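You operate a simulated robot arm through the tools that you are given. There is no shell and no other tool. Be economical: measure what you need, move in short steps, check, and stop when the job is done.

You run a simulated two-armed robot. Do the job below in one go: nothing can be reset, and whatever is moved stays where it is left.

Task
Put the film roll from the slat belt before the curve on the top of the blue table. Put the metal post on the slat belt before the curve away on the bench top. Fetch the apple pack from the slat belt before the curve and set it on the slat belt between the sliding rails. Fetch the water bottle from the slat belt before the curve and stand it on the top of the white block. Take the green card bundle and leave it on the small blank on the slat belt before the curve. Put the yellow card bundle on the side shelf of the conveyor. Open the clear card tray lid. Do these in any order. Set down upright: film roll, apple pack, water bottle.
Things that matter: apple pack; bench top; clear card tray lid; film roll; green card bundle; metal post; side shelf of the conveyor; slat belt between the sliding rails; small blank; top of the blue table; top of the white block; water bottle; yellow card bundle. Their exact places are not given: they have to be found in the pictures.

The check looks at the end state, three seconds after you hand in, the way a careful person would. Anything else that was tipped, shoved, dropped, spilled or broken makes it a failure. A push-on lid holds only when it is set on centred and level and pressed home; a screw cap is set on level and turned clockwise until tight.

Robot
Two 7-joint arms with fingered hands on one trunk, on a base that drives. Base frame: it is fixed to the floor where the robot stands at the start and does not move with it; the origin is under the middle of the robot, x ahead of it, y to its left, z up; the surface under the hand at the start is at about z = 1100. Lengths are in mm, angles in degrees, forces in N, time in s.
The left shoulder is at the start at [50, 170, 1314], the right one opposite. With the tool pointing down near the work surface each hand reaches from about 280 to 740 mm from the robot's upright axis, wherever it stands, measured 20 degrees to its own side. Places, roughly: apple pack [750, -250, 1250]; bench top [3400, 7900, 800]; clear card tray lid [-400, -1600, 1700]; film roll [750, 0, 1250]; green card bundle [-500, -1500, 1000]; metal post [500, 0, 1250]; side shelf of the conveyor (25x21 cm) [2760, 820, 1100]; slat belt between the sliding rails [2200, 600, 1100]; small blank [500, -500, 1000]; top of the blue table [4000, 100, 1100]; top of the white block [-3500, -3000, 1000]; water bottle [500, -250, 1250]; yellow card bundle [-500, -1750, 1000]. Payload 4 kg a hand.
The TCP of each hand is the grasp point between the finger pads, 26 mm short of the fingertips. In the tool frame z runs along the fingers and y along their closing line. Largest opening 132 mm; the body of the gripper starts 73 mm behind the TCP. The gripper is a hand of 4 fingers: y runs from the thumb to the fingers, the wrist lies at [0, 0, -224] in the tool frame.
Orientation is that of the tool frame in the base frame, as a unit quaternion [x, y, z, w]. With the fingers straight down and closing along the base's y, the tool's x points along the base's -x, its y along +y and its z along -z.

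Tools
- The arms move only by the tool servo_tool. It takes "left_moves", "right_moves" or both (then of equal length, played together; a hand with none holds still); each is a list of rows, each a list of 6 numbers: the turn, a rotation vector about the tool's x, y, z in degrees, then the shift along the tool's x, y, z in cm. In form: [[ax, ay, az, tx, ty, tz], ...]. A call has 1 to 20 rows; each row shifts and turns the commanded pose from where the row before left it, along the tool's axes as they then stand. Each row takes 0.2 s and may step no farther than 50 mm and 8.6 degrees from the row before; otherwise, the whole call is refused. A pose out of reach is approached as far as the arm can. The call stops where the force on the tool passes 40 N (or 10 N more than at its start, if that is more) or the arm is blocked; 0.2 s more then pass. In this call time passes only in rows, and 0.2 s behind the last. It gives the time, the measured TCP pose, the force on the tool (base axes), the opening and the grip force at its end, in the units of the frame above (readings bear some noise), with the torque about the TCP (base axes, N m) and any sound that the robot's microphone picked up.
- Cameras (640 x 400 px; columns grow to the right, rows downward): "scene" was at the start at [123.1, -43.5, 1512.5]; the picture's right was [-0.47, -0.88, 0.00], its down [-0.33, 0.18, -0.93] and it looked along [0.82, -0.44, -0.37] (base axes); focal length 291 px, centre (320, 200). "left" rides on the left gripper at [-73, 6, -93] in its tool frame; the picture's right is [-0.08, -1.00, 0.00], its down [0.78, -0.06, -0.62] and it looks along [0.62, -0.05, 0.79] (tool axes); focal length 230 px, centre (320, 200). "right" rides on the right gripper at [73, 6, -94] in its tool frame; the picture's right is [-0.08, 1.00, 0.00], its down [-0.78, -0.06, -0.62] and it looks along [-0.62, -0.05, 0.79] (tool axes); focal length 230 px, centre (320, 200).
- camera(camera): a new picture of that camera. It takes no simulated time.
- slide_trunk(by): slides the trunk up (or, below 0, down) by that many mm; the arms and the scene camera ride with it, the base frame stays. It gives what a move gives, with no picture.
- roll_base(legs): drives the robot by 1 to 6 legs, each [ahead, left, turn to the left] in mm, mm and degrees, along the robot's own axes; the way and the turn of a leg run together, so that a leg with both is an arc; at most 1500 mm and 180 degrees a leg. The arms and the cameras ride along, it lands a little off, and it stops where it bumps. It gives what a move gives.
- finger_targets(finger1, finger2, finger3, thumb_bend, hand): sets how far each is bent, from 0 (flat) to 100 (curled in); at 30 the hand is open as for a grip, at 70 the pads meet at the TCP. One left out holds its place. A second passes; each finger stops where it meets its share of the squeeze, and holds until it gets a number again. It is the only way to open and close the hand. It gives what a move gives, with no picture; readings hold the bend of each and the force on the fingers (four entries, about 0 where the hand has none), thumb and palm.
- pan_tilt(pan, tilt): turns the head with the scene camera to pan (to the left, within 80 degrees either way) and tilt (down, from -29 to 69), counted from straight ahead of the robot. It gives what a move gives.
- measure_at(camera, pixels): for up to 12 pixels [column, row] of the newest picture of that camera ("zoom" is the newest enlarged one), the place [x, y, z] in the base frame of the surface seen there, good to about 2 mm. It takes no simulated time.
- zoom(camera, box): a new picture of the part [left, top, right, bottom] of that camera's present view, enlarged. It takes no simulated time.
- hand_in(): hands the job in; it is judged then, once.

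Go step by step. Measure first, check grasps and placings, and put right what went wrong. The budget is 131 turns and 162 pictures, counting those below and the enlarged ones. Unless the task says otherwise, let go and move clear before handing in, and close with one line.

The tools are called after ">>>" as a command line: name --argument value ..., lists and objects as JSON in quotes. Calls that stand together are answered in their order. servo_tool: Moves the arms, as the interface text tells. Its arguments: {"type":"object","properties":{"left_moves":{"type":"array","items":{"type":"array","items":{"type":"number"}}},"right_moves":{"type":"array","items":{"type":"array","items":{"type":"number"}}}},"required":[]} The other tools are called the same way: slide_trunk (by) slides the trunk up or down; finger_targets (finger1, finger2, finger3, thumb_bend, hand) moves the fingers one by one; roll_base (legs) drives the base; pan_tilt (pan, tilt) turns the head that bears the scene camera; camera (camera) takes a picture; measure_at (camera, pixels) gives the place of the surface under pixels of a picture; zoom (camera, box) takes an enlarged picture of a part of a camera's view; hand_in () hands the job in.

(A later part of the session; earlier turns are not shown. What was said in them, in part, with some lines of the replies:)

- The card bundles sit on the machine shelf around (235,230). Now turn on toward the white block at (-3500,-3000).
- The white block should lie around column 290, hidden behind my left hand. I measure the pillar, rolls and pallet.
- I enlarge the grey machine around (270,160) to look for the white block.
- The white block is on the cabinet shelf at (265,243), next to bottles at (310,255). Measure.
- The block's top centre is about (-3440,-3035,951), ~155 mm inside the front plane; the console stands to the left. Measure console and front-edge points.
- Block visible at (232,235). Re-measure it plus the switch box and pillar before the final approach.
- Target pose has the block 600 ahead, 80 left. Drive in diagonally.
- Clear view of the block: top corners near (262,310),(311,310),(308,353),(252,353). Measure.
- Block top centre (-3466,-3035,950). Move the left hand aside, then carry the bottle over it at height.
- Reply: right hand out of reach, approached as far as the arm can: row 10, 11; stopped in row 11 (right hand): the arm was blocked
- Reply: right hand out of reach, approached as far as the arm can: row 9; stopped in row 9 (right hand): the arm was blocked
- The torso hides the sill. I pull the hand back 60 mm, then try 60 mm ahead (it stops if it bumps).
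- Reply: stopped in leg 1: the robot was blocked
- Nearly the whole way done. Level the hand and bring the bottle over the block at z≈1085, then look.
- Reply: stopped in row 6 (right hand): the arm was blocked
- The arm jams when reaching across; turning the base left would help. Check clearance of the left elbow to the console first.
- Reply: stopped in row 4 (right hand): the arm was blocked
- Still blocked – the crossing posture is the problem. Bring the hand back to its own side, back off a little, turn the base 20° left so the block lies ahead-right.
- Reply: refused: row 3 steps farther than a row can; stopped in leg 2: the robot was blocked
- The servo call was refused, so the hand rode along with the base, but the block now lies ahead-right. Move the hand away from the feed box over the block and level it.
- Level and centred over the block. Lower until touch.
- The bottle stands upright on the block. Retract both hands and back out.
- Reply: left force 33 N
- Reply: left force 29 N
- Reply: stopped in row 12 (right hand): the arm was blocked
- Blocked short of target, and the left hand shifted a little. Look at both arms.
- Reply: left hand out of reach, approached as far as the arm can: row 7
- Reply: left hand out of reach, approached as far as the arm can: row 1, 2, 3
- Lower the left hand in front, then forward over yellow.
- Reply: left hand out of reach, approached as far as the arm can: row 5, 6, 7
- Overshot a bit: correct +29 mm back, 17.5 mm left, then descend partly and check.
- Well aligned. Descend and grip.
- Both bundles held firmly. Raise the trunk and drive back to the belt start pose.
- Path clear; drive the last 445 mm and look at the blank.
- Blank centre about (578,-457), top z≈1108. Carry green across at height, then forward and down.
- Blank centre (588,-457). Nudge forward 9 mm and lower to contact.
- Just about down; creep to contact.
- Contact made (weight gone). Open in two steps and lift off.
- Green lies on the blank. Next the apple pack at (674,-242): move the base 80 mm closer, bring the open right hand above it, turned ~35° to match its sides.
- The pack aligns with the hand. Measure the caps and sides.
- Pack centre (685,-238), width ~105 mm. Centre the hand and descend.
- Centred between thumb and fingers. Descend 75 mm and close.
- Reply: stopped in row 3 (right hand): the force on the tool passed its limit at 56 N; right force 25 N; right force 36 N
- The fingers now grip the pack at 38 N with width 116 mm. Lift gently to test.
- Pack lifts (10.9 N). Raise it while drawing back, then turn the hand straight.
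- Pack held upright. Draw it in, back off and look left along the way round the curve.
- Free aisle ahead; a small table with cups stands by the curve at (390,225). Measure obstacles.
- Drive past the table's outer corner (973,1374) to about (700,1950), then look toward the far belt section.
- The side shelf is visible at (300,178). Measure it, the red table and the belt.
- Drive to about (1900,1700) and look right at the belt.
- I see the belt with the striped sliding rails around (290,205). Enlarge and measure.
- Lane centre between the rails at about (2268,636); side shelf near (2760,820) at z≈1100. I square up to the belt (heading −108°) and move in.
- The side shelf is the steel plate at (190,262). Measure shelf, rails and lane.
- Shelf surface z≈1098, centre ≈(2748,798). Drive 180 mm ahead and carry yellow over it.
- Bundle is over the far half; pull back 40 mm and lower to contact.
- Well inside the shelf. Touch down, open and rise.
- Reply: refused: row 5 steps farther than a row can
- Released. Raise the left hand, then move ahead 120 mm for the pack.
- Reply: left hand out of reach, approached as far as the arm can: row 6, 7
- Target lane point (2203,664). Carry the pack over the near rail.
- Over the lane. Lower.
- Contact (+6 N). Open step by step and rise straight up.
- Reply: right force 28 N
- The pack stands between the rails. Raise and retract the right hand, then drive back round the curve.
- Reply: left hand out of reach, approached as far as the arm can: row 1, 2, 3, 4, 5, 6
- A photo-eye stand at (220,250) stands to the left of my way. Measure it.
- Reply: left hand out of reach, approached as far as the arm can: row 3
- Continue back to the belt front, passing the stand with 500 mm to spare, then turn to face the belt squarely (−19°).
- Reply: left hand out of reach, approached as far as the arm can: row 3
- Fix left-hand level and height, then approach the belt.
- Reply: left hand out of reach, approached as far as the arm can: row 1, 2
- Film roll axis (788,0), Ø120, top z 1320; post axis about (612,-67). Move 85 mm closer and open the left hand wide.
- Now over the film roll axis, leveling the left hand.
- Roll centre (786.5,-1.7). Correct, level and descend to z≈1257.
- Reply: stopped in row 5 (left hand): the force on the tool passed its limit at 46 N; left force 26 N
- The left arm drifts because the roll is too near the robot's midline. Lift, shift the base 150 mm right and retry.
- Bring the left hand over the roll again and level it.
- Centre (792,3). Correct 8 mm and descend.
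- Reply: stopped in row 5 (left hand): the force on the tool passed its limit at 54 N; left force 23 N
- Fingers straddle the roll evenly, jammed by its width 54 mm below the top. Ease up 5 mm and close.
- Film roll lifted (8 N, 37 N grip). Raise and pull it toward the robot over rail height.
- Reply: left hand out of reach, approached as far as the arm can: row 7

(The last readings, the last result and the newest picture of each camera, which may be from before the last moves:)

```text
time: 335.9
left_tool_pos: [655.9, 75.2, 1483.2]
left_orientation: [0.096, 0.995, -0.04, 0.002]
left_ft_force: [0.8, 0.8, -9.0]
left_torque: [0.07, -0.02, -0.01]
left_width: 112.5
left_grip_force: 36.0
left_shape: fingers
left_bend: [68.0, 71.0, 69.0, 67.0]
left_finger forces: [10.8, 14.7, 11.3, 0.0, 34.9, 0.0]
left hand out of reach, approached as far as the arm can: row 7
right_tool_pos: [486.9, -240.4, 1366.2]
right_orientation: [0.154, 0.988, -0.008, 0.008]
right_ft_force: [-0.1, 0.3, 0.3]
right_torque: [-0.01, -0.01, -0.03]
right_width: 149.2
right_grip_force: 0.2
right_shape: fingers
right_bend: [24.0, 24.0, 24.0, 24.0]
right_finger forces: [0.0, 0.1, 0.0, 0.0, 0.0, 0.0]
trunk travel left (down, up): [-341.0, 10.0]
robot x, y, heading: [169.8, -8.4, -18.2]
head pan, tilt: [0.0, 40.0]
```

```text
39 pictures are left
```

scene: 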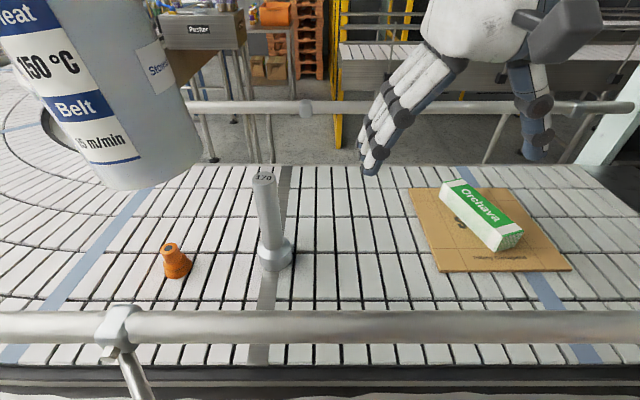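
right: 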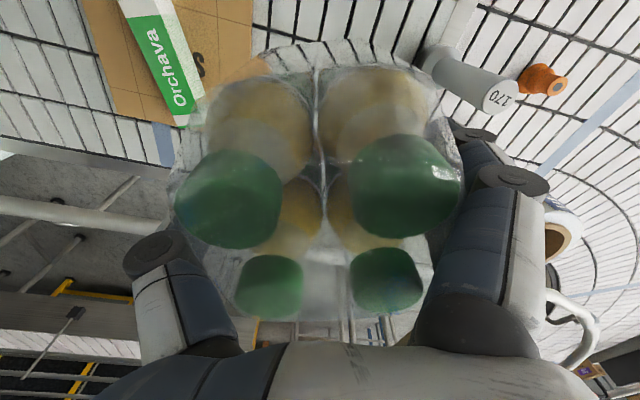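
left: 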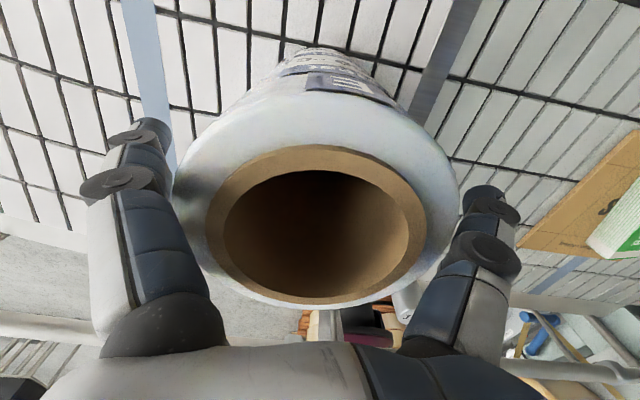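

Film is clear of the rail. Shift the base 150 mm left so the right hand can take the post.

>>> roll_base --legs '[[0, 150, 0]]'

>>> finger_targets --hand "right" --finger1 42 --finger2 42 --finger3 42 --thumb_bend 42

>>> camera --camera "right"

```text
time: 337.9
left_tool_pos: [703.9, 216.1, 1479.9]
left_orientation: [0.094, 0.995, -0.037, -0.002]
left_ft_force: [0.7, 1.7, -8.2]
left_torque: [0.07, -0.03, -0.04]
left_width: 112.6
left_grip_force: 36.0
left_shape: fingers
left_bend: [68.0, 71.0, 69.0, 67.0]
left_finger forces: [10.7, 14.6, 11.3, 0.1, 35.0, 0.0]
right_tool_pos: [532.1, -100.3, 1365.9]
right_orientation: [0.156, 0.988, -0.006, 0.008]
right_ft_force: [0.0, -0.3, 1.3]
right_torque: [0.0, -0.01, 0.02]
right_width: 149.0
right_grip_force: 0.1
right_shape: fingers
right_bend: [24.0, 24.0, 24.0, 24.0]
right_finger forces: [0.0, 0.0, 0.1, 0.0, 0.1, 0.0]
trunk travel left (down, up): [-341.0, 10.0]
robot x, y, heading: [217.5, 136.3, -18.3]
head pan, tilt: [0.0, 40.0]
```

```text
time: 338.9
left_tool_pos: [704.4, 218.9, 1479.7]
left_orientation: [0.093, 0.995, -0.04, -0.003]
left_ft_force: [1.1, -0.1, -8.4]
left_torque: [0.08, -0.04, 0.03]
left_width: 112.8
left_grip_force: 35.4
left_shape: fingers
left_bend: [68.0, 71.0, 69.0, 67.0]
left_finger forces: [10.6, 14.6, 11.3, 0.0, 35.0, 0.1]
right_tool_pos: [532.7, -100.6, 1364.9]
right_orientation: [0.156, 0.988, -0.007, 0.009]
right_ft_force: [0.5, -0.3, 0.1]
right_torque: [-0.01, -0.01, -0.01]
right_width: 98.0
right_grip_force: 0.2
right_shape: fingers
right_bend: [42.0, 42.0, 42.0, 42.0]
right_finger forces: [0.0, 0.0, 0.0, 0.0, 0.0, 0.0]
trunk travel left (down, up): [-341.0, 10.0]
robot x, y, heading: [218.5, 136.8, -18.2]
head pan, tilt: [0.0, 40.0]
```

```text
38 pictures are left
```

right: 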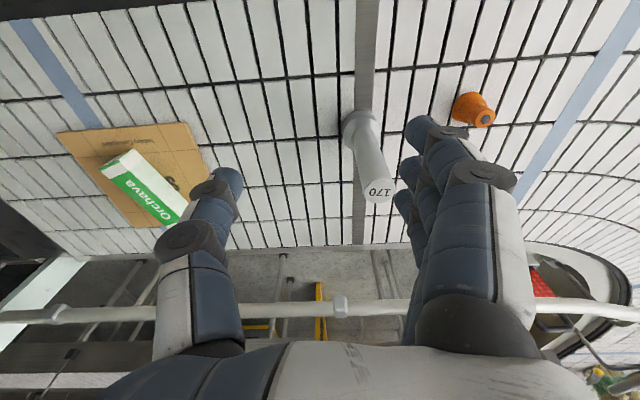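

Post top at (380,188). Measure.

>>> measure_at --camera "right" --pixels '[[380, 190], [368, 188], [391, 188], [380, 199], [380, 181], [362, 150]]'

```text
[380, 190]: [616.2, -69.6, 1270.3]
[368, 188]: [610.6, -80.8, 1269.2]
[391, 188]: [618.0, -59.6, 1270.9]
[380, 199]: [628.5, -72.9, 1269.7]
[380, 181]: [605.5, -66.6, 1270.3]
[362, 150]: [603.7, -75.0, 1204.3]
```

Move over the post (616,-69.5) and descend.

>>> servo_tool --right_moves '[[0, 0, 0, -3.5, 2.75, 0], [0, 0, 0, -3.5, 2.75, 0], [0, 0, 0, 0, 0, 4], [0, 0, 0, 0, 0, 4], [0, 0, 0, 0, 0, 4], [0, 0, 0, 0, 0, 1.8]]'

>>> camera --camera "right"

```text
time: 340.3
left_tool_pos: [703.9, 217.9, 1481.4]
left_orientation: [0.092, 0.995, -0.04, -0.003]
left_ft_force: [-0.7, -0.3, -7.9]
left_torque: [0.08, -0.04, 0.02]
left_width: 112.7
left_grip_force: 35.6
left_shape: fingers
left_bend: [68.0, 71.0, 69.0, 67.0]
left_finger forces: [10.7, 14.7, 11.3, 0.0, 35.1, 0.0]
right_tool_pos: [618.4, -72.1, 1228.6]
right_orientation: [0.155, 0.988, -0.008, 0.008]
right_ft_force: [-0.4, -0.3, -1.4]
right_torque: [-0.02, -0.02, -0.01]
right_width: 98.2
right_grip_force: 0.0
right_shape: fingers
right_bend: [42.0, 42.0, 42.0, 42.0]
right_finger forces: [0.0, 0.1, 0.0, 0.0, 0.1, 0.0]
trunk travel left (down, up): [-341.0, 10.0]
robot x, y, heading: [213.9, 135.6, -18.1]
head pan, tilt: [0.0, 40.0]
```

```text
37 pictures are left
```

right: 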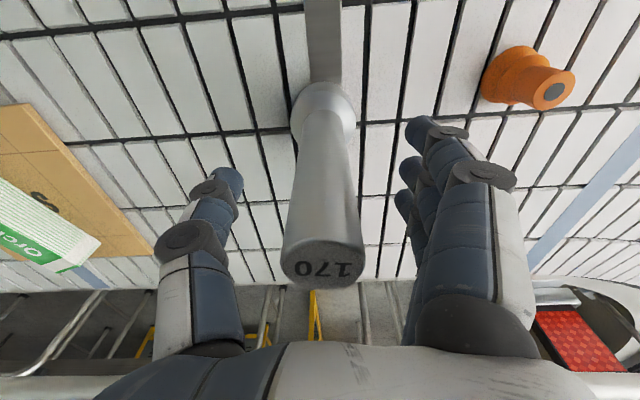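

Post centred between thumb and fingers. Grip and lift gently.

>>> finger_targets --hand "right" --finger1 80 --finger2 80 --finger3 80 --thumb_bend 80

>>> servo_tool --right_moves '[[0, 0, 0, 0, 0, -1], [0, 0, 0, 0, 0, -2], [0, 0, 0, 0, 0, -3], [0, 0, 0, 0, 0, -4], [0, 0, 0, 1, -0.5, -4], [0, 0, 0, 2, -1, -4]]'

>>> camera --camera "scene"

```text
time: 341.3
left_tool_pos: [704.5, 218.1, 1480.5]
left_orientation: [0.093, 0.995, -0.04, -0.002]
left_ft_force: [1.4, -0.4, -9.0]
left_torque: [0.09, -0.03, 0.01]
left_width: 112.5
left_grip_force: 35.8
left_shape: fingers
left_bend: [68.0, 71.0, 69.0, 67.0]
left_finger forces: [10.8, 14.7, 11.3, 0.0, 35.1, 0.0]
right_tool_pos: [617.6, -71.9, 1227.2]
right_orientation: [0.156, 0.988, -0.008, 0.009]
right_ft_force: [-0.2, -0.7, -3.9]
right_torque: [-0.06, -0.01, 0.0]
right_width: 10.2
right_grip_force: 15.8
right_shape: fingers
right_bend: [79.0, 57.0, 80.0, 72.0]
right_finger forces: [2.8, 12.1, 0.0, 0.0, 14.1, 1.9]
trunk travel left (down, up): [-341.0, 10.0]
robot x, y, heading: [213.8, 139.0, -18.2]
head pan, tilt: [0.0, 40.0]
```

```text
time: 342.7
left_tool_pos: [701.2, 218.5, 1481.6]
left_orientation: [0.092, 0.995, -0.04, -0.002]
left_ft_force: [-1.2, -0.8, -8.8]
left_torque: [0.05, -0.06, 0.0]
left_width: 112.8
left_grip_force: 36.0
left_shape: fingers
left_bend: [68.0, 71.0, 69.0, 67.0]
left_finger forces: [10.7, 14.6, 11.3, 0.1, 35.0, 0.1]
right_tool_pos: [579.8, -73.0, 1409.6]
right_orientation: [0.156, 0.988, -0.005, 0.009]
right_ft_force: [-0.7, 0.4, -4.3]
right_torque: [-0.02, 0.0, -0.01]
right_width: 9.8
right_grip_force: 15.7
right_shape: fingers
right_bend: [80.0, 57.0, 80.0, 72.0]
right_finger forces: [2.6, 12.4, 0.1, 0.0, 13.9, 1.8]
trunk travel left (down, up): [-341.0, 10.0]
robot x, y, heading: [214.8, 133.3, -18.3]
head pan, tilt: [0.0, 40.0]
```

```text
36 pictures are left
```

scene: 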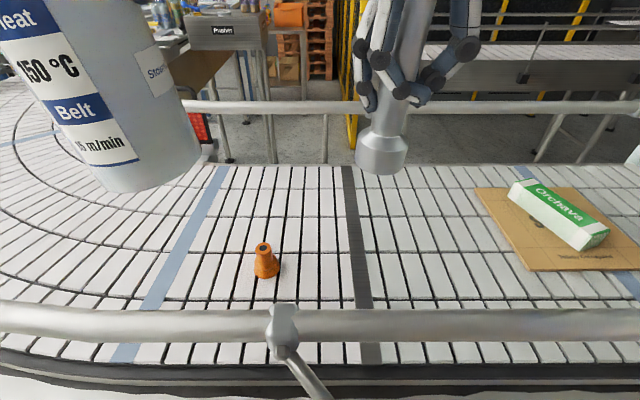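

Both held. Back out and drive around the curve again toward the blue table.

>>> servo_tool --right_moves '[[0, 0, 0, 4, -1, -1], [0, 0, 0, 4, -1, 0], [0, 0, 0, 4, -1, 0]]'

>>> roll_base --legs '[[-600, 0, 0], [0, 0, 76.7], [1200, 0, 0], [721, 0, 0], [0, 0, -69.4], [1273, 0, 0]]'

>>> pan_tilt --pan -5 --tilt 12

>>> camera --camera "scene"

```text
time: 343.5
left_tool_pos: [701.7, 217.3, 1480.6]
left_orientation: [0.092, 0.995, -0.04, -0.003]
left_ft_force: [0.3, 0.5, -8.6]
left_torque: [0.09, -0.05, 0.03]
left_width: 112.7
left_grip_force: 35.9
left_shape: fingers
left_bend: [68.0, 71.0, 69.0, 67.0]
left_finger forces: [10.6, 14.6, 11.3, 0.0, 34.9, 0.1]
right_tool_pos: [456.7, -66.7, 1417.2]
right_orientation: [0.155, 0.988, -0.007, 0.01]
right_ft_force: [-0.1, 0.0, -4.2]
right_torque: [-0.06, 0.02, 0.03]
right_width: 10.2
right_grip_force: 15.2
right_shape: fingers
right_bend: [80.0, 57.0, 80.0, 72.0]
right_finger forces: [2.6, 12.3, 0.2, 0.1, 13.6, 1.6]
trunk travel left (down, up): [-341.0, 10.0]
robot x, y, heading: [221.7, 136.0, -18.0]
head pan, tilt: [0.0, 40.0]
```

```text
time: 368.5
left_tool_pos: [2374.3, 1869.4, 1480.1]
left_orientation: [0.029, 0.999, -0.04, 0.0]
left_ft_force: [-1.3, -0.2, -7.4]
left_torque: [0.06, -0.05, 0.0]
left_width: 112.8
left_grip_force: 35.1
left_shape: fingers
left_bend: [68.0, 71.0, 69.0, 67.0]
left_finger forces: [10.7, 14.2, 10.9, 0.1, 33.7, 0.0]
right_tool_pos: [2165.8, 1558.0, 1416.5]
right_orientation: [0.092, 0.996, -0.006, 0.009]
right_ft_force: [0.6, 0.1, -4.0]
right_torque: [-0.01, 0.04, 0.02]
right_width: 10.2
right_grip_force: 14.7
right_shape: fingers
right_bend: [80.0, 57.0, 80.0, 72.0]
right_finger forces: [1.9, 12.3, 0.2, 0.0, 13.6, 1.3]
trunk travel left (down, up): [-341.0, 10.0]
robot x, y, heading: [1905.8, 1724.6, -11.0]
head pan, tilt: [0.0, 40.0]
```

```text
time: 369.4
left_tool_pos: [2374.1, 1869.4, 1480.8]
left_orientation: [0.029, 0.999, -0.041, 0.0]
left_ft_force: [-0.8, -0.5, -7.9]
left_torque: [0.08, -0.04, 0.0]
left_width: 112.8
left_grip_force: 34.3
left_shape: fingers
left_bend: [68.0, 71.0, 69.0, 67.0]
left_finger forces: [10.6, 14.2, 11.0, 0.0, 33.8, 0.0]
right_tool_pos: [2166.1, 1557.0, 1415.2]
right_orientation: [0.093, 0.996, -0.007, 0.009]
right_ft_force: [0.0, 0.6, -4.9]
right_torque: [0.0, 0.0, 0.03]
right_width: 10.1
right_grip_force: 14.9
right_shape: fingers
right_bend: [80.0, 57.0, 80.0, 72.0]
right_finger forces: [1.9, 12.3, 0.2, 0.1, 13.5, 1.1]
trunk travel left (down, up): [-341.0, 10.0]
robot x, y, heading: [1907.2, 1727.4, -11.0]
head pan, tilt: [-5.0, 12.0]
```

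```text
35 pictures are left
```

scene: 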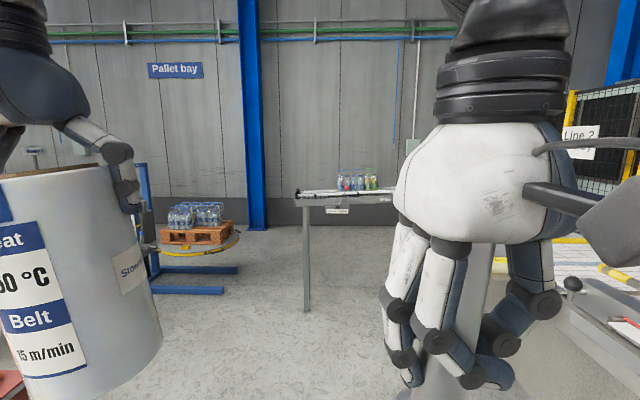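

Drive 1000 mm further and look right for the blue table.

>>> roll_base --legs '[[1000, 0, 0], [0, 0, -25]]'

>>> pan_tilt --pan 5 --tilt 15

>>> camera --camera "scene"

```text
time: 375.9
left_tool_pos: [3380.8, 1465.0, 1480.7]
left_orientation: [0.245, 0.969, -0.039, -0.009]
left_ft_force: [-0.1, -0.2, -8.1]
left_torque: [0.01, -0.05, -0.02]
left_width: 113.0
left_grip_force: 34.3
left_shape: fingers
left_bend: [68.0, 71.0, 69.0, 67.0]
left_finger forces: [10.5, 14.2, 11.0, 0.0, 33.5, 0.0]
right_tool_pos: [3061.0, 1269.1, 1415.5]
right_orientation: [0.306, 0.952, -0.008, 0.007]
right_ft_force: [-0.3, 0.3, -3.3]
right_torque: [-0.05, 0.01, -0.02]
right_width: 10.1
right_grip_force: 15.2
right_shape: fingers
right_bend: [80.0, 57.0, 80.0, 72.0]
right_finger forces: [1.5, 12.3, 0.2, 0.1, 13.7, 1.2]
trunk travel left (down, up): [-341.0, 10.0]
robot x, y, heading: [2894.5, 1536.1, -35.8]
head pan, tilt: [-5.0, 12.0]
```

```text
time: 376.7
left_tool_pos: [3381.8, 1464.3, 1480.0]
left_orientation: [0.245, 0.969, -0.041, -0.01]
left_ft_force: [0.2, -0.3, -7.3]
left_torque: [0.03, -0.05, -0.03]
left_width: 112.7
left_grip_force: 34.3
left_shape: fingers
left_bend: [68.0, 71.0, 69.0, 67.0]
left_finger forces: [10.5, 14.1, 10.9, 0.0, 33.6, 0.0]
right_tool_pos: [3061.2, 1268.3, 1415.7]
right_orientation: [0.306, 0.952, -0.008, 0.008]
right_ft_force: [1.0, -0.2, -4.6]
right_torque: [-0.07, 0.04, -0.01]
right_width: 10.2
right_grip_force: 14.5
right_shape: fingers
right_bend: [80.0, 57.0, 80.0, 72.0]
right_finger forces: [1.5, 12.3, 0.2, 0.0, 13.5, 1.2]
trunk travel left (down, up): [-341.0, 10.0]
robot x, y, heading: [2894.7, 1536.9, -36.0]
head pan, tilt: [5.0, 15.0]
```

```text
34 pictures are left
```

scene: 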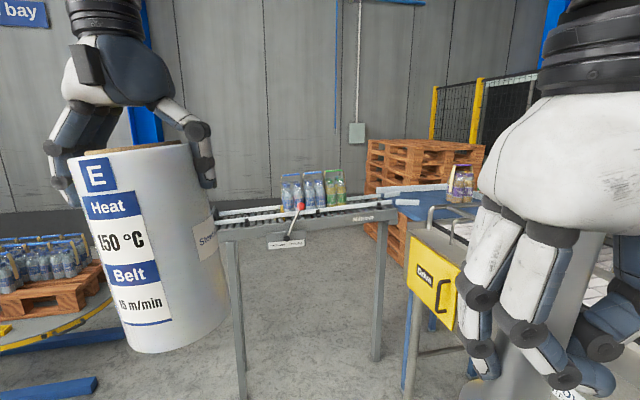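

A blue surface appears at (415,195) beside the roller track. Zoom and measure.

>>> zoom --camera "scene" --box '[200, 130, 480, 320]'

>>> measure_at --camera "scene" --pixels '[[415, 192], [395, 192], [440, 187], [405, 202], [345, 215], [375, 212], [400, 380], [240, 370], [440, 240], [460, 195], [430, 205], [230, 225]]'

```text
2.11 times, centred on (340, 225) of scene
```

zoom: 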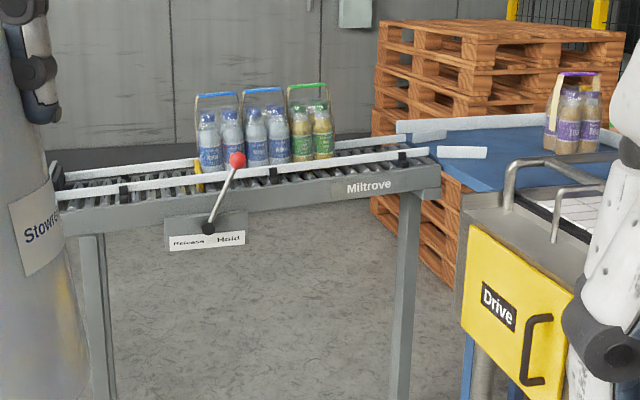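

```text
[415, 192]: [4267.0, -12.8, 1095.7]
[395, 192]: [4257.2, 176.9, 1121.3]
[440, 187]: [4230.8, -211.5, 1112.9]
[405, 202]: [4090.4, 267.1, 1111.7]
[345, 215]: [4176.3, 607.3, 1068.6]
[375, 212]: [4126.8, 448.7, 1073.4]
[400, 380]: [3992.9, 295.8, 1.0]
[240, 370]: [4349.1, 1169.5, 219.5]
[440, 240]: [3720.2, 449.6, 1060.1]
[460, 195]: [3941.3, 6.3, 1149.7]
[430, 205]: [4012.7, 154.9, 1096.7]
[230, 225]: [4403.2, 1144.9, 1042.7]
```

The blue table top (z≈1097) lies around (4050,100), reached between the belt's drive end and the roller track. Move closer and look.

>>> roll_base --legs '[[0, 0, 4.8], [941, 0, 0], [0, 0, -54]]'

>>> pan_tilt --pan 5 --tilt 28

>>> camera --camera "scene"

```text
time: 384.4
left_tool_pos: [3960.9, 640.8, 1480.2]
left_orientation: [0.621, 0.782, -0.033, -0.026]
left_ft_force: [0.0, 0.1, -8.1]
left_torque: [0.03, -0.08, -0.02]
left_width: 112.5
left_grip_force: 33.8
left_shape: fingers
left_bend: [68.0, 71.0, 69.0, 67.0]
left_finger forces: [10.7, 14.1, 10.7, 0.0, 33.2, 0.0]
right_tool_pos: [3602.7, 752.0, 1415.5]
right_orientation: [0.671, 0.741, -0.011, 0.004]
right_ft_force: [0.2, 0.8, -3.4]
right_torque: [0.03, 0.11, -0.03]
right_width: 10.1
right_grip_force: 14.5
right_shape: fingers
right_bend: [80.0, 57.0, 80.0, 72.0]
right_finger forces: [1.3, 12.3, 0.2, 0.0, 13.5, 1.1]
trunk travel left (down, up): [-341.0, 10.0]
robot x, y, heading: [3692.4, 1052.5, -84.3]
head pan, tilt: [5.0, 15.0]
```

```text
time: 385.2
left_tool_pos: [3961.7, 640.3, 1480.2]
left_orientation: [0.621, 0.783, -0.033, -0.026]
left_ft_force: [-0.1, 0.6, -7.9]
left_torque: [0.01, -0.1, 0.0]
left_width: 112.6
left_grip_force: 34.3
left_shape: fingers
left_bend: [68.0, 71.0, 69.0, 67.0]
left_finger forces: [10.7, 14.1, 10.8, 0.0, 33.1, 0.0]
right_tool_pos: [3603.0, 751.1, 1416.2]
right_orientation: [0.67, 0.742, -0.011, 0.004]
right_ft_force: [-0.4, 0.6, -4.0]
right_torque: [0.04, 0.07, -0.02]
right_width: 10.2
right_grip_force: 14.6
right_shape: fingers
right_bend: [80.0, 57.0, 80.0, 72.0]
right_finger forces: [1.3, 12.2, 0.2, 0.0, 13.5, 1.0]
trunk travel left (down, up): [-341.0, 10.0]
robot x, y, heading: [3693.3, 1050.5, -84.3]
head pan, tilt: [5.0, 28.0]
```

```text
32 pictures are left
```

scene: 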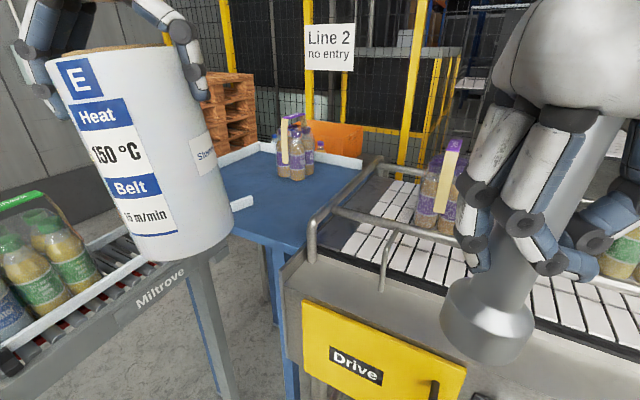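

The blue table with one purple pack is clear at (265,205). Measure its free area and edges.

>>> measure_at --camera "scene" --pixels '[[265, 210], [240, 180], [300, 200], [290, 242], [235, 205], [250, 165], [300, 180], [335, 180], [295, 250], [325, 225], [350, 320], [215, 350]]'

```text
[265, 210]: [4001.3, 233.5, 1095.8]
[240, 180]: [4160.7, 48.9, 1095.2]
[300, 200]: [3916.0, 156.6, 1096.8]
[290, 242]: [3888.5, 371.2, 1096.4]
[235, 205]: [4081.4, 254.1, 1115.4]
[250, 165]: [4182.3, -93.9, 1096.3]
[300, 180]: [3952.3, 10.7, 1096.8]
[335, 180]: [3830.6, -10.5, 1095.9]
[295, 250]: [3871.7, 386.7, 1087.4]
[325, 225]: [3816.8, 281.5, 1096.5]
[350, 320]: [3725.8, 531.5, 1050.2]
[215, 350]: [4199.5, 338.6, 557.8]
```

Free spot at about (3950,200). Move to (3830,760) facing −95°, then carry the roll over.

>>> roll_base --legs '[[303, 107, 0], [0, 0, -10.7]]'

>>> pan_tilt --pan 20 --tilt 38

>>> camera --camera "scene"

```text
time: 388.0
left_tool_pos: [4016.4, 307.2, 1480.1]
left_orientation: [0.691, 0.722, -0.031, -0.028]
left_ft_force: [0.0, -0.7, -8.1]
left_torque: [-0.02, -0.07, 0.03]
left_width: 112.6
left_grip_force: 34.1
left_shape: fingers
left_bend: [68.0, 71.0, 69.0, 67.0]
left_finger forces: [10.5, 14.0, 10.6, 0.0, 33.1, 0.0]
right_tool_pos: [3682.6, 481.6, 1415.6]
right_orientation: [0.736, 0.677, -0.011, 0.003]
right_ft_force: [-0.2, -0.2, -3.8]
right_torque: [0.0, 0.09, -0.02]
right_width: 10.5
right_grip_force: 14.1
right_shape: fingers
right_bend: [80.0, 57.0, 80.0, 72.0]
right_finger forces: [1.3, 12.3, 0.2, 0.1, 13.5, 1.0]
trunk travel left (down, up): [-341.0, 10.0]
robot x, y, heading: [3826.3, 763.6, -95.3]
head pan, tilt: [5.0, 28.0]
```

```text
time: 388.8
left_tool_pos: [4019.1, 306.9, 1479.6]
left_orientation: [0.69, 0.722, -0.03, -0.031]
left_ft_force: [-0.7, 0.3, -7.6]
left_torque: [-0.03, -0.08, -0.02]
left_width: 112.6
left_grip_force: 34.2
left_shape: fingers
left_bend: [68.0, 71.0, 69.0, 67.0]
left_finger forces: [10.5, 14.0, 10.8, 0.0, 33.1, 0.0]
right_tool_pos: [3683.9, 483.1, 1414.8]
right_orientation: [0.736, 0.676, -0.012, 0.002]
right_ft_force: [1.0, 1.1, -4.9]
right_torque: [0.04, 0.06, 0.02]
right_width: 10.4
right_grip_force: 14.3
right_shape: fingers
right_bend: [80.0, 57.0, 80.0, 72.0]
right_finger forces: [1.3, 12.4, 0.3, 0.0, 13.5, 1.0]
trunk travel left (down, up): [-341.0, 10.0]
robot x, y, heading: [3829.6, 762.5, -95.1]
head pan, tilt: [20.0, 38.0]
```

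```text
31 pictures are left
```

scene: 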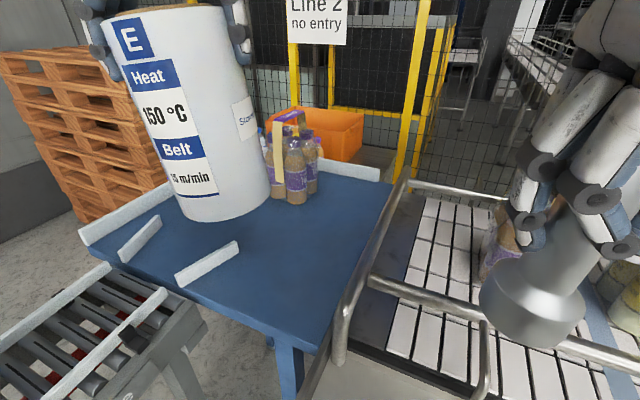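

Move the roll over (3950,195), straightening it, and lower part-way.

>>> servo_tool --left_moves '[[-2.45, -0.45, 0, -2.7, -1.8, 0], [-2.45, -0.45, 0, -2.7, -1.8, 0], [0, 0, 0, -2.75, -1.85, 0], [0, 0, 0, -2.75, -1.85, 0], [0, 0, 0, 0, 0, 4], [0, 0, 0, 0, 0, 4], [0, 0, 0, 0, 0, 4], [0, 0, 0, 0, 0, 3]]'

>>> camera --camera "scene"

```text
time: 390.6
left_tool_pos: [3948.2, 192.2, 1334.4]
left_orientation: [0.691, 0.722, -0.005, 0.007]
left_ft_force: [-0.3, 0.0, -8.6]
left_torque: [0.01, -0.03, 0.0]
left_width: 112.7
left_grip_force: 34.6
left_shape: fingers
left_bend: [68.0, 71.0, 69.0, 67.0]
left_finger forces: [10.5, 14.0, 10.8, 0.1, 33.8, 0.0]
right_tool_pos: [3684.0, 482.4, 1415.5]
right_orientation: [0.736, 0.677, -0.01, 0.001]
right_ft_force: [-0.7, 0.3, -3.9]
right_torque: [0.01, 0.05, -0.06]
right_width: 10.6
right_grip_force: 13.8
right_shape: fingers
right_bend: [80.0, 57.0, 80.0, 72.0]
right_finger forces: [1.2, 12.5, 0.3, 0.0, 13.4, 1.0]
trunk travel left (down, up): [-341.0, 10.0]
robot x, y, heading: [3826.4, 764.2, -95.2]
head pan, tilt: [20.0, 38.0]
```

```text
30 pictures are left
```

scene: 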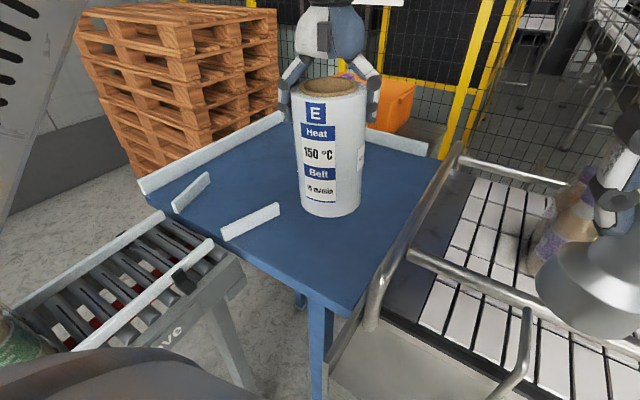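

Position good. Lower to contact.

>>> servo_tool --left_moves '[[0, 0, 0, 0, 0, 2.5], [0, 0, 0, 0, 0, 1.5], [0, 0, 0, 0, 0, 0.4], [0, 0, 0, 0, 0, 0.2], [0, 0, 0, 0, 0, 0.2]]'

>>> zoom --camera "scene" --box '[230, 40, 430, 240]'

```text
time: 391.8
left_tool_pos: [3948.8, 192.2, 1285.9]
left_orientation: [0.692, 0.722, -0.004, 0.007]
left_ft_force: [-0.3, -0.8, -8.4]
left_torque: [-0.03, -0.01, 0.03]
left_width: 112.7
left_grip_force: 34.7
left_shape: fingers
left_bend: [68.0, 71.0, 69.0, 67.0]
left_finger forces: [10.5, 14.0, 10.7, 0.0, 33.8, 0.0]
right_tool_pos: [3683.8, 482.2, 1415.5]
right_orientation: [0.736, 0.677, -0.011, 0.002]
right_ft_force: [-0.1, -0.5, -4.3]
right_torque: [0.05, 0.1, 0.0]
right_width: 10.5
right_grip_force: 14.1
right_shape: fingers
right_bend: [80.0, 57.0, 80.0, 72.0]
right_finger forces: [1.2, 12.4, 0.2, 0.0, 13.5, 1.1]
trunk travel left (down, up): [-341.0, 10.0]
robot x, y, heading: [3828.9, 764.3, -95.1]
head pan, tilt: [20.0, 38.0]
```

```text
2.00 times, centred on (330, 140) of scene
```

zoom: 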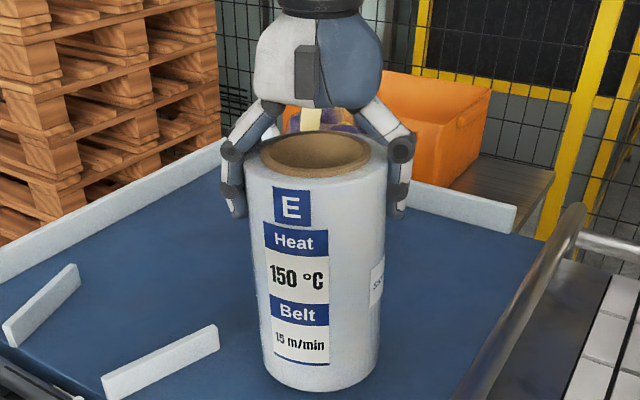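

>>> servo_tool --left_moves '[[0, 0, 0, 0, 0, 0.2], [0, 0, 0, 0, 0, 0.2], [0, 0, 0, 0, 0, 0.2]]'

```text
time: 392.6
left_tool_pos: [3948.0, 193.4, 1282.6]
left_orientation: [0.691, 0.722, -0.007, 0.009]
left_ft_force: [-2.8, -0.4, 16.4]
left_torque: [0.09, -0.76, 0.0]
left_width: 112.6
left_grip_force: 33.5
left_shape: fingers
left_bend: [68.0, 71.0, 70.0, 67.0]
left_finger forces: [10.2, 12.4, 10.2, 0.1, 33.9, 0.0]
right_tool_pos: [3682.8, 484.7, 1415.8]
right_orientation: [0.736, 0.677, -0.011, 0.004]
right_ft_force: [0.7, 0.0, -3.4]
right_torque: [0.05, 0.05, 0.0]
right_width: 10.4
right_grip_force: 14.1
right_shape: fingers
right_bend: [80.0, 57.0, 80.0, 72.0]
right_finger forces: [1.3, 12.4, 0.2, 0.0, 13.5, 1.0]
trunk travel left (down, up): [-341.0, 10.0]
robot x, y, heading: [3826.9, 764.0, -95.2]
head pan, tilt: [20.0, 38.0]
5 turns are left
```

Only five turns remain, so I combine steps: release the roll, withdraw, and drive toward the bench with a picture at the end.

>>> servo_tool --left_moves '[[0, 0, 0, 0, 0, -0.15]]'

>>> finger_targets --hand "left" --finger1 22 --finger2 22 --finger3 22 --thumb_bend 22

>>> servo_tool --left_moves '[[0, 0, 0, 0, 0, -2], [0, 0, 0, 0, 0, -3], [0, 0, 0, 0, 0, -4], [0, 0, 0, 0, 0, -4], [0, 0, 0, 3, 0, -1], [0, 0, 0, 4, 0, 0]]'

>>> camera --camera "scene"

>>> roll_base --legs '[[-350, 0, 0], [0, 0, -111.5], [1100, 0, 0], [1094, 0, 0], [0, 0, -65.7], [1200, 0, 0]]'

>>> roll_base --legs '[[0, 0, -29.2], [1500, 0, 0], [0, 0, 20]]'

>>> pan_tilt --pan 0 --tilt 15

>>> camera --camera "scene"

>>> measure_at --camera "scene" --pixels '[[240, 180], [280, 180], [320, 180], [360, 180], [400, 180], [280, 195], [320, 195], [360, 195], [320, 210], [280, 230], [320, 250], [360, 230]]'

```text
time: 393.0
left_tool_pos: [3948.0, 194.0, 1283.2]
left_orientation: [0.692, 0.722, -0.007, 0.009]
left_ft_force: [-3.7, -0.5, 17.7]
left_torque: [0.0, -0.74, -0.03]
left_width: 112.5
left_grip_force: 32.8
left_shape: fingers
left_bend: [68.0, 71.0, 70.0, 67.0]
left_finger forces: [10.2, 12.1, 9.9, 0.0, 33.8, 0.0]
right_tool_pos: [3683.3, 483.7, 1416.3]
right_orientation: [0.736, 0.677, -0.012, 0.002]
right_ft_force: [0.4, 0.2, -3.7]
right_torque: [0.03, 0.11, 0.02]
right_width: 10.2
right_grip_force: 14.4
right_shape: fingers
right_bend: [80.0, 57.0, 80.0, 72.0]
right_finger forces: [1.2, 12.3, 0.2, 0.0, 13.5, 0.9]
trunk travel left (down, up): [-341.0, 10.0]
robot x, y, heading: [3824.5, 764.4, -95.3]
head pan, tilt: [20.0, 38.0]
```

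```text
time: 393.8
left_tool_pos: [3946.7, 192.4, 1286.1]
left_orientation: [0.692, 0.722, -0.01, 0.009]
left_ft_force: [-7.1, 1.5, 19.2]
left_torque: [-0.04, 0.75, -0.07]
left_width: 161.9
left_grip_force: 15.0
left_shape: fingers
left_bend: [22.0, 21.0, 22.0, 21.0]
left_finger forces: [0.0, 5.6, 1.2, 0.0, 22.5, 0.0]
right_tool_pos: [3681.5, 486.0, 1415.6]
right_orientation: [0.736, 0.677, -0.011, 0.003]
right_ft_force: [0.2, -0.3, -4.7]
right_torque: [0.01, 0.06, 0.01]
right_width: 10.5
right_grip_force: 14.2
right_shape: fingers
right_bend: [80.0, 57.0, 80.0, 72.0]
right_finger forces: [1.3, 12.4, 0.2, 0.1, 13.4, 1.0]
trunk travel left (down, up): [-341.0, 10.0]
robot x, y, heading: [3825.3, 764.1, -95.0]
head pan, tilt: [20.0, 38.0]
stopped (left hand): the force on the tool passed its limit at 40 N (the readings are from after the stop); the commanded pose is now the measured one
```

```text
time: 395.2
left_tool_pos: [3946.3, 266.1, 1420.3]
left_orientation: [0.691, 0.723, -0.007, 0.004]
left_ft_force: [-0.6, 0.5, 0.2]
left_torque: [-0.05, -0.02, -0.01]
left_width: 153.0
left_grip_force: 0.0
left_shape: fingers
left_bend: [22.0, 22.0, 22.0, 22.0]
left_finger forces: [0.0, 0.0, 0.1, 0.1, 0.0, 0.1]
right_tool_pos: [3683.8, 485.8, 1417.2]
right_orientation: [0.736, 0.677, -0.011, 0.003]
right_ft_force: [0.9, 0.0, -3.4]
right_torque: [0.01, 0.07, 0.03]
right_width: 10.3
right_grip_force: 14.6
right_shape: fingers
right_bend: [80.0, 57.0, 80.0, 72.0]
right_finger forces: [1.4, 12.5, 0.1, 0.0, 13.5, 1.0]
trunk travel left (down, up): [-341.0, 10.0]
robot x, y, heading: [3825.9, 762.7, -95.0]
head pan, tilt: [20.0, 38.0]
```

```text
28 pictures are left
```

scene: 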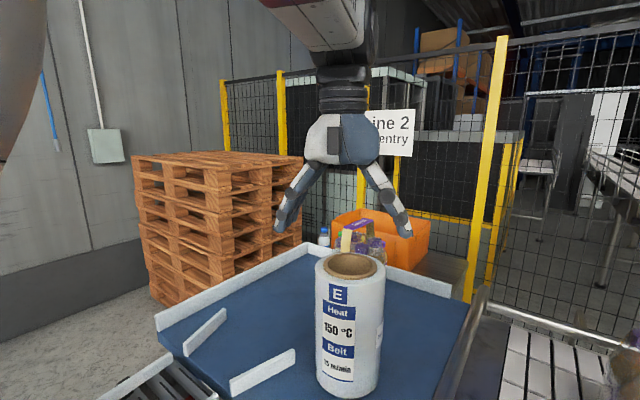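

```text
time: 421.2
left_tool_pos: [1805.4, 3791.5, 1421.3]
left_orientation: [0.737, -0.676, -0.008, -0.006]
left_ft_force: [-0.5, -0.1, -0.1]
left_torque: [0.0, 0.01, -0.02]
left_width: 153.1
left_grip_force: 0.0
left_shape: fingers
left_bend: [22.0, 22.0, 22.0, 22.0]
left_finger forces: [0.1, 0.0, 0.0, 0.1, 0.0, 0.1]
right_tool_pos: [2076.5, 3584.3, 1416.2]
right_orientation: [-0.691, 0.723, 0.003, 0.011]
right_ft_force: [-0.7, -0.2, -3.5]
right_torque: [-0.03, -0.03, -0.03]
right_width: 10.1
right_grip_force: 13.9
right_shape: fingers
right_bend: [80.0, 57.0, 80.0, 72.0]
right_finger forces: [0.6, 12.3, 0.2, 0.1, 13.1, 0.6]
trunk travel left (down, up): [-341.0, 10.0]
robot x, y, heading: [1941.8, 3296.7, 87.2]
head pan, tilt: [20.0, 38.0]
```

```text
time: 431.1
left_tool_pos: [2667.1, 5064.0, 1420.5]
left_orientation: [-0.68, 0.733, 0.006, 0.007]
left_ft_force: [0.1, -0.7, 0.2]
left_torque: [-0.01, -0.01, 0.01]
left_width: 153.3
left_grip_force: 0.0
left_shape: fingers
left_bend: [22.0, 22.0, 22.0, 22.0]
left_finger forces: [0.1, 0.1, 0.0, 0.0, 0.0, 0.0]
right_tool_pos: [2899.8, 4814.2, 1416.9]
right_orientation: [-0.632, 0.775, 0.001, 0.011]
right_ft_force: [-0.4, 1.0, -4.1]
right_torque: [-0.01, -0.02, -0.03]
right_width: 10.3
right_grip_force: 14.0
right_shape: fingers
right_bend: [80.0, 57.0, 80.0, 72.0]
right_finger forces: [0.5, 12.4, 0.1, 0.0, 13.2, 0.6]
trunk travel left (down, up): [-341.0, 10.0]
robot x, y, heading: [2723.5, 4553.1, 78.1]
head pan, tilt: [20.0, 38.0]
```

```text
time: 431.9
left_tool_pos: [2666.4, 5061.9, 1422.1]
left_orientation: [-0.681, 0.733, 0.007, 0.008]
left_ft_force: [-1.1, 0.6, -0.2]
left_torque: [-0.01, 0.05, 0.04]
left_width: 153.4
left_grip_force: 0.0
left_shape: fingers
left_bend: [22.0, 22.0, 22.0, 22.0]
left_finger forces: [0.1, 0.0, 0.0, 0.1, 0.0, 0.1]
right_tool_pos: [2900.2, 4814.9, 1416.0]
right_orientation: [-0.632, 0.775, 0.002, 0.011]
right_ft_force: [0.8, -0.2, -4.3]
right_torque: [-0.04, -0.06, -0.01]
right_width: 10.3
right_grip_force: 13.7
right_shape: fingers
right_bend: [80.0, 57.0, 80.0, 72.0]
right_finger forces: [0.5, 12.4, 0.2, 0.0, 13.2, 0.6]
trunk travel left (down, up): [-341.0, 10.0]
robot x, y, heading: [2727.4, 4552.7, 78.2]
head pan, tilt: [0.0, 15.0]
```

```text
27 pictures are left
```

scene: 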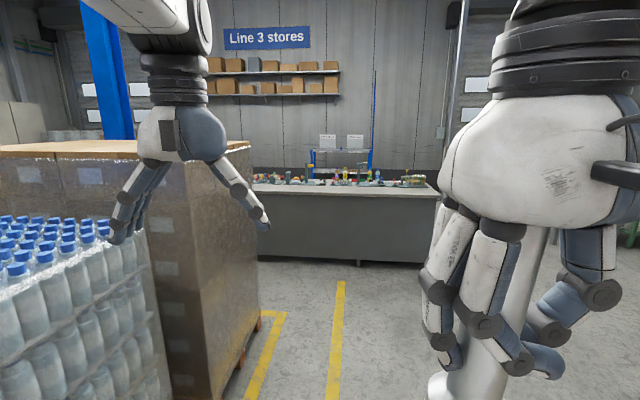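

```text
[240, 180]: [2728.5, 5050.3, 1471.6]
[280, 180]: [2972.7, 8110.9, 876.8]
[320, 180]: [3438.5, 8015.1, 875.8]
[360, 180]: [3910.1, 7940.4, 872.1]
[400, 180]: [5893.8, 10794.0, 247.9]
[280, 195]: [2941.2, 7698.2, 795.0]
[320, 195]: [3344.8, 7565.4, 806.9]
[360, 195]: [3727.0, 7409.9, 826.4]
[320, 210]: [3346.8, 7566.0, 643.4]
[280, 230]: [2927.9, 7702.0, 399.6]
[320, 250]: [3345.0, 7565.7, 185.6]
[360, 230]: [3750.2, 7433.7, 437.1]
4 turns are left
```

Film roll stands upright on the blue table. The bench front runs through (3345,7566) with its top around z 850; I drive up square to it, lower the trunk and look.

>>> roll_base --legs '[[1500, 0, 0], [600, 0, 0], [561, 180, 0], [0, 0, -6.4]]'

>>> slide_trunk --by -180

>>> pan_tilt --pan 0 --tilt 40

>>> camera --camera "scene"

>>> measure_at --camera "scene" --pixels '[[260, 160], [320, 160], [380, 160], [260, 200], [320, 200], [380, 200], [260, 240], [320, 240], [380, 240], [320, 270], [320, 300], [440, 200]]'

>>> camera --camera "right"

>>> measure_at --camera "right" --pixels '[[320, 30], [260, 60], [320, 60], [380, 60], [420, 60], [260, 130], [420, 130], [480, 60], [200, 60], [320, 250], [280, 200], [360, 200]]'

```text
time: 445.8
left_tool_pos: [3168.6, 7697.6, 1420.9]
left_orientation: [-0.626, 0.78, 0.006, 0.006]
left_ft_force: [-0.3, -0.9, -0.6]
left_torque: [0.03, 0.06, -0.01]
left_width: 153.3
left_grip_force: 0.1
left_shape: fingers
left_bend: [22.0, 22.0, 22.0, 22.0]
left_finger forces: [0.0, 0.0, 0.0, 0.0, 0.0, 0.1]
right_tool_pos: [3363.6, 7417.5, 1415.2]
right_orientation: [-0.574, 0.819, 0.002, 0.011]
right_ft_force: [-0.8, 0.4, -4.4]
right_torque: [0.0, -0.04, -0.01]
right_width: 10.5
right_grip_force: 13.3
right_shape: fingers
right_bend: [80.0, 57.0, 80.0, 72.0]
right_finger forces: [0.5, 12.6, 0.2, 0.0, 13.2, 0.6]
trunk travel left (down, up): [-341.0, 10.0]
robot x, y, heading: [3152.2, 7185.0, 69.8]
head pan, tilt: [0.0, 15.0]
```

```text
time: 447.8
left_tool_pos: [3181.9, 7735.8, 1181.2]
left_orientation: [-0.624, 0.779, -0.03, -0.05]
left_ft_force: [0.4, -0.5, 0.9]
left_torque: [0.03, -0.01, -0.03]
left_width: 153.3
left_grip_force: 0.1
left_shape: fingers
left_bend: [22.0, 22.0, 22.0, 22.0]
left_finger forces: [0.0, 0.0, 0.1, 0.1, 0.1, 0.1]
right_tool_pos: [3363.2, 7415.1, 1236.3]
right_orientation: [-0.575, 0.818, 0.002, 0.011]
right_ft_force: [-0.4, -0.6, -3.6]
right_torque: [-0.02, -0.07, 0.01]
right_width: 10.2
right_grip_force: 13.1
right_shape: fingers
right_bend: [80.0, 57.0, 80.0, 72.0]
right_finger forces: [0.5, 12.5, 0.1, 0.0, 13.1, 0.6]
trunk travel left (down, up): [-161.0, 190.0]
robot x, y, heading: [3153.1, 7186.7, 69.9]
head pan, tilt: [0.0, 15.0]
```

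```text
time: 448.7
left_tool_pos: [3183.4, 7736.8, 1180.2]
left_orientation: [-0.625, 0.779, -0.03, -0.051]
left_ft_force: [-0.7, -0.4, 1.0]
left_torque: [-0.01, -0.02, -0.01]
left_width: 153.2
left_grip_force: 0.0
left_shape: fingers
left_bend: [22.0, 22.0, 22.0, 22.0]
left_finger forces: [0.1, 0.0, 0.0, 0.0, 0.1, 0.1]
right_tool_pos: [3364.2, 7416.7, 1236.6]
right_orientation: [-0.575, 0.818, 0.001, 0.011]
right_ft_force: [0.5, -0.1, -4.7]
right_torque: [-0.06, -0.05, -0.02]
right_width: 10.2
right_grip_force: 13.2
right_shape: fingers
right_bend: [80.0, 57.0, 80.0, 72.0]
right_finger forces: [0.5, 12.5, 0.1, 0.0, 13.1, 0.5]
trunk travel left (down, up): [-161.0, 190.0]
robot x, y, heading: [3152.1, 7186.2, 69.7]
head pan, tilt: [0.0, 40.0]
```

```text
26 pictures are left
```

scene: 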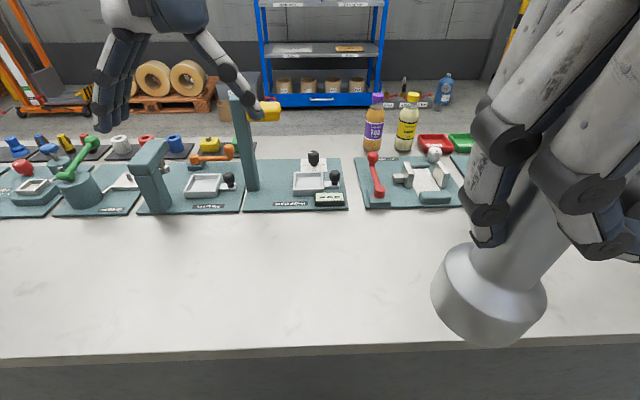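

```text
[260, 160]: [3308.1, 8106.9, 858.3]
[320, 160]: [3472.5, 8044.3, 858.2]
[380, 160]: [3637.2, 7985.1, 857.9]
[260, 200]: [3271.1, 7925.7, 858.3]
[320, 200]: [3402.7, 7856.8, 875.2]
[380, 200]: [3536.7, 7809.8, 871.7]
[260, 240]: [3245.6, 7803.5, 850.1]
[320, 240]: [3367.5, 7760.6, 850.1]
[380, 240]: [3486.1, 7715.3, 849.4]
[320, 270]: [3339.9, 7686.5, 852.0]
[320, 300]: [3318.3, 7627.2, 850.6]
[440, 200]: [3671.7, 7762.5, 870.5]
```

```text
25 pictures are left
```

right: 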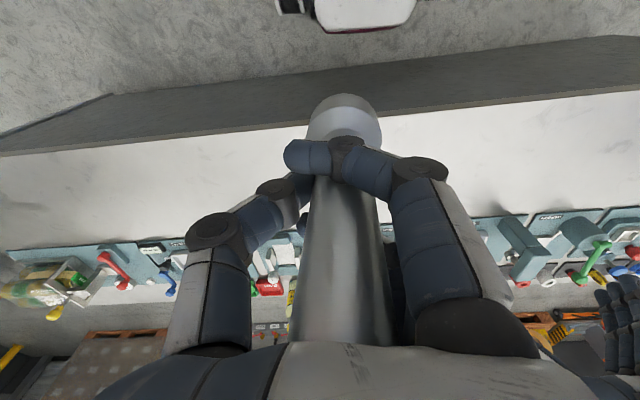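

```text
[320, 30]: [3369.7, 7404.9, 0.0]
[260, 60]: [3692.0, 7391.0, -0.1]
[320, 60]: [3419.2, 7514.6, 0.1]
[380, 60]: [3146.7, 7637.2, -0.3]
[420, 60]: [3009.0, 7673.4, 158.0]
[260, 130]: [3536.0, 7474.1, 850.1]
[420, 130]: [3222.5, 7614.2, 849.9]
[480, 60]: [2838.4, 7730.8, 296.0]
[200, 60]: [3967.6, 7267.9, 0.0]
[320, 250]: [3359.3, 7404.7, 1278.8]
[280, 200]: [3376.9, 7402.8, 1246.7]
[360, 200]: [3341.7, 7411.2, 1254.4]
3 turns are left
```

Bench top z=850 with a clear front strip. I carry the post 246 mm forward over it, lower to touch, release, rise and check.

>>> servo_tool --right_moves '[[0, 0, 0, -4.9, 0, 0], [0, 0, 0, -4.9, 0, 0], [0, 0, 0, -4.9, 0, 0], [0, 0, 0, -4.9, 0, 0], [0, 0, 0, -4.9, 0, 0], [0, 0, 0, 0, 0, 4.5], [0, 0, 0, 0, 0, 4.5], [0, 0, 0, 0, 0, 4.5], [0, 0, 0, 0, 0, 4.5], [0, 0, 0, 0, 0, 4.5], [0, 0, 0, 0, 0, 2], [0, 0, 0, 0, 0, 0.8], [0, 0, 0, 0, 0, 0.4], [0, 0, 0, 0, 0, 0.35]]'

>>> finger_targets --hand "right" --finger1 38 --finger2 38 --finger3 38 --thumb_bend 38

>>> servo_tool --right_moves '[[0, 0, 0, 0, 0, -2], [0, 0, 0, 0, 0, -3], [0, 0, 0, 0, 0, -4], [0, 0, 0, 0, 0, -4], [0, 0, 0, 0, 0, -4]]'

>>> camera --camera "scene"

>>> camera --camera "right"

```text
time: 451.7
left_tool_pos: [3182.2, 7737.4, 1179.2]
left_orientation: [-0.625, 0.778, -0.031, -0.051]
left_ft_force: [0.0, -0.4, 0.0]
left_torque: [0.03, 0.01, 0.02]
left_width: 153.4
left_grip_force: 0.1
left_shape: fingers
left_bend: [22.0, 22.0, 22.0, 22.0]
left_finger forces: [0.0, 0.1, 0.0, 0.1, 0.1, 0.1]
right_tool_pos: [3452.7, 7651.3, 979.8]
right_orientation: [-0.574, 0.819, 0.001, 0.011]
right_ft_force: [-0.9, 0.6, -4.6]
right_torque: [-0.03, -0.06, -0.01]
right_width: 10.4
right_grip_force: 13.9
right_shape: fingers
right_bend: [80.0, 57.0, 80.0, 72.0]
right_finger forces: [0.4, 12.9, 0.4, 0.0, 13.3, 0.4]
trunk travel left (down, up): [-161.0, 190.0]
robot x, y, heading: [3149.9, 7186.4, 70.0]
head pan, tilt: [0.0, 40.0]
```

```text
time: 452.7
left_tool_pos: [3182.7, 7737.2, 1181.5]
left_orientation: [-0.625, 0.779, -0.03, -0.051]
left_ft_force: [-1.1, 0.9, -0.8]
left_torque: [-0.02, -0.01, 0.03]
left_width: 153.3
left_grip_force: 0.1
left_shape: fingers
left_bend: [22.0, 22.0, 22.0, 22.0]
left_finger forces: [0.0, 0.0, 0.0, 0.0, 0.1, 0.0]
right_tool_pos: [3451.3, 7651.7, 980.2]
right_orientation: [-0.574, 0.819, 0.001, 0.011]
right_ft_force: [-0.4, 1.3, 0.7]
right_torque: [0.03, 0.0, -0.03]
right_width: 109.7
right_grip_force: 0.4
right_shape: fingers
right_bend: [38.0, 38.0, 38.0, 38.0]
right_finger forces: [0.1, 1.3, 0.0, 0.0, 0.0, 0.0]
trunk travel left (down, up): [-161.0, 190.0]
robot x, y, heading: [3153.0, 7186.4, 69.8]
head pan, tilt: [0.0, 40.0]
```

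```text
time: 453.9
left_tool_pos: [3182.8, 7736.5, 1181.3]
left_orientation: [-0.624, 0.779, -0.029, -0.051]
left_ft_force: [-0.2, -0.5, -0.2]
left_torque: [0.0, -0.02, -0.01]
left_width: 153.1
left_grip_force: 0.1
left_shape: fingers
left_bend: [22.0, 22.0, 22.0, 22.0]
left_finger forces: [0.0, 0.0, 0.0, 0.1, 0.0, 0.0]
right_tool_pos: [3447.5, 7649.8, 1151.5]
right_orientation: [-0.574, 0.818, 0.002, 0.011]
right_ft_force: [0.0, 0.0, -0.1]
right_torque: [0.0, 0.0, 0.01]
right_width: 109.2
right_grip_force: 0.2
right_shape: fingers
right_bend: [38.0, 38.0, 38.0, 38.0]
right_finger forces: [0.1, 0.0, 0.1, 0.0, 0.0, 0.0]
trunk travel left (down, up): [-161.0, 190.0]
robot x, y, heading: [3153.0, 7186.7, 70.1]
head pan, tilt: [0.0, 40.0]
```

```text
24 pictures are left
```

scene: 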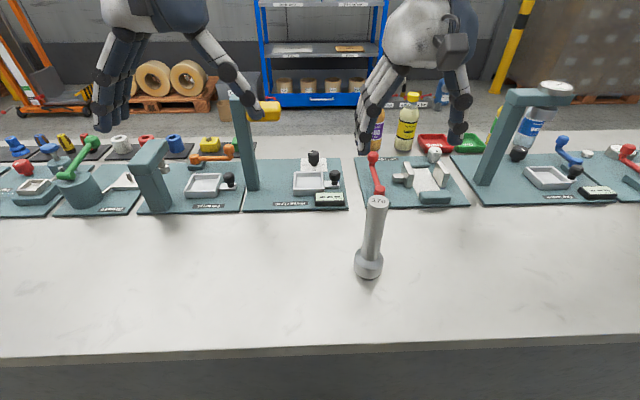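

```text
23 pictures are left
2 turns are left
```

right: 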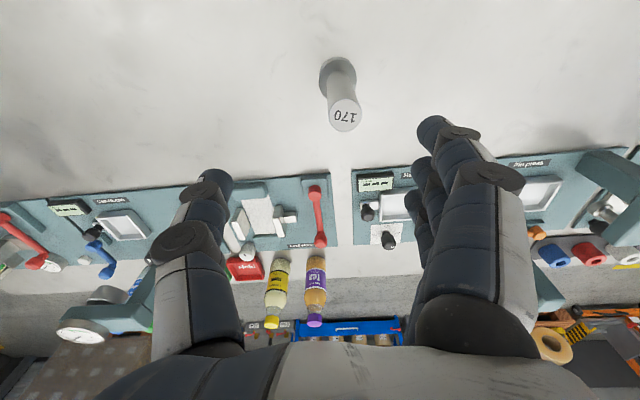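

The post stands on the bench top, clear of the other tools, and both hands are empty. I back away 250 mm and hand in.

>>> roll_base --legs '[[-250, 0, 0]]'

>>> hand_in

```text
time: 455.7
left_tool_pos: [3096.5, 7503.2, 1180.4]
left_orientation: [-0.625, 0.778, -0.03, -0.05]
left_ft_force: [-0.2, -0.4, 0.6]
left_torque: [0.01, -0.01, -0.01]
left_width: 153.5
left_grip_force: 0.0
left_shape: fingers
left_bend: [22.0, 22.0, 22.0, 22.0]
left_finger forces: [0.1, 0.0, 0.1, 0.1, 0.0, 0.0]
right_tool_pos: [3361.5, 7415.7, 1150.3]
right_orientation: [-0.575, 0.818, 0.001, 0.012]
right_ft_force: [-0.4, -0.2, 0.4]
right_torque: [0.02, -0.01, 0.01]
right_width: 109.8
right_grip_force: 0.1
right_shape: fingers
right_bend: [38.0, 38.0, 38.0, 38.0]
right_finger forces: [0.0, 0.0, 0.0, 0.0, 0.0, 0.1]
trunk travel left (down, up): [-161.0, 190.0]
robot x, y, heading: [3065.7, 6950.4, 70.0]
head pan, tilt: [0.0, 40.0]
```

```text
The job is handed in.
```

All seven jobs were done and looked right when last seen, though the base stopped against the bottle cabinet twice, which may count as a shove: film roll, apple pack and water bottle upright in place, post on the bench, both card bundles placed, tray lid open.
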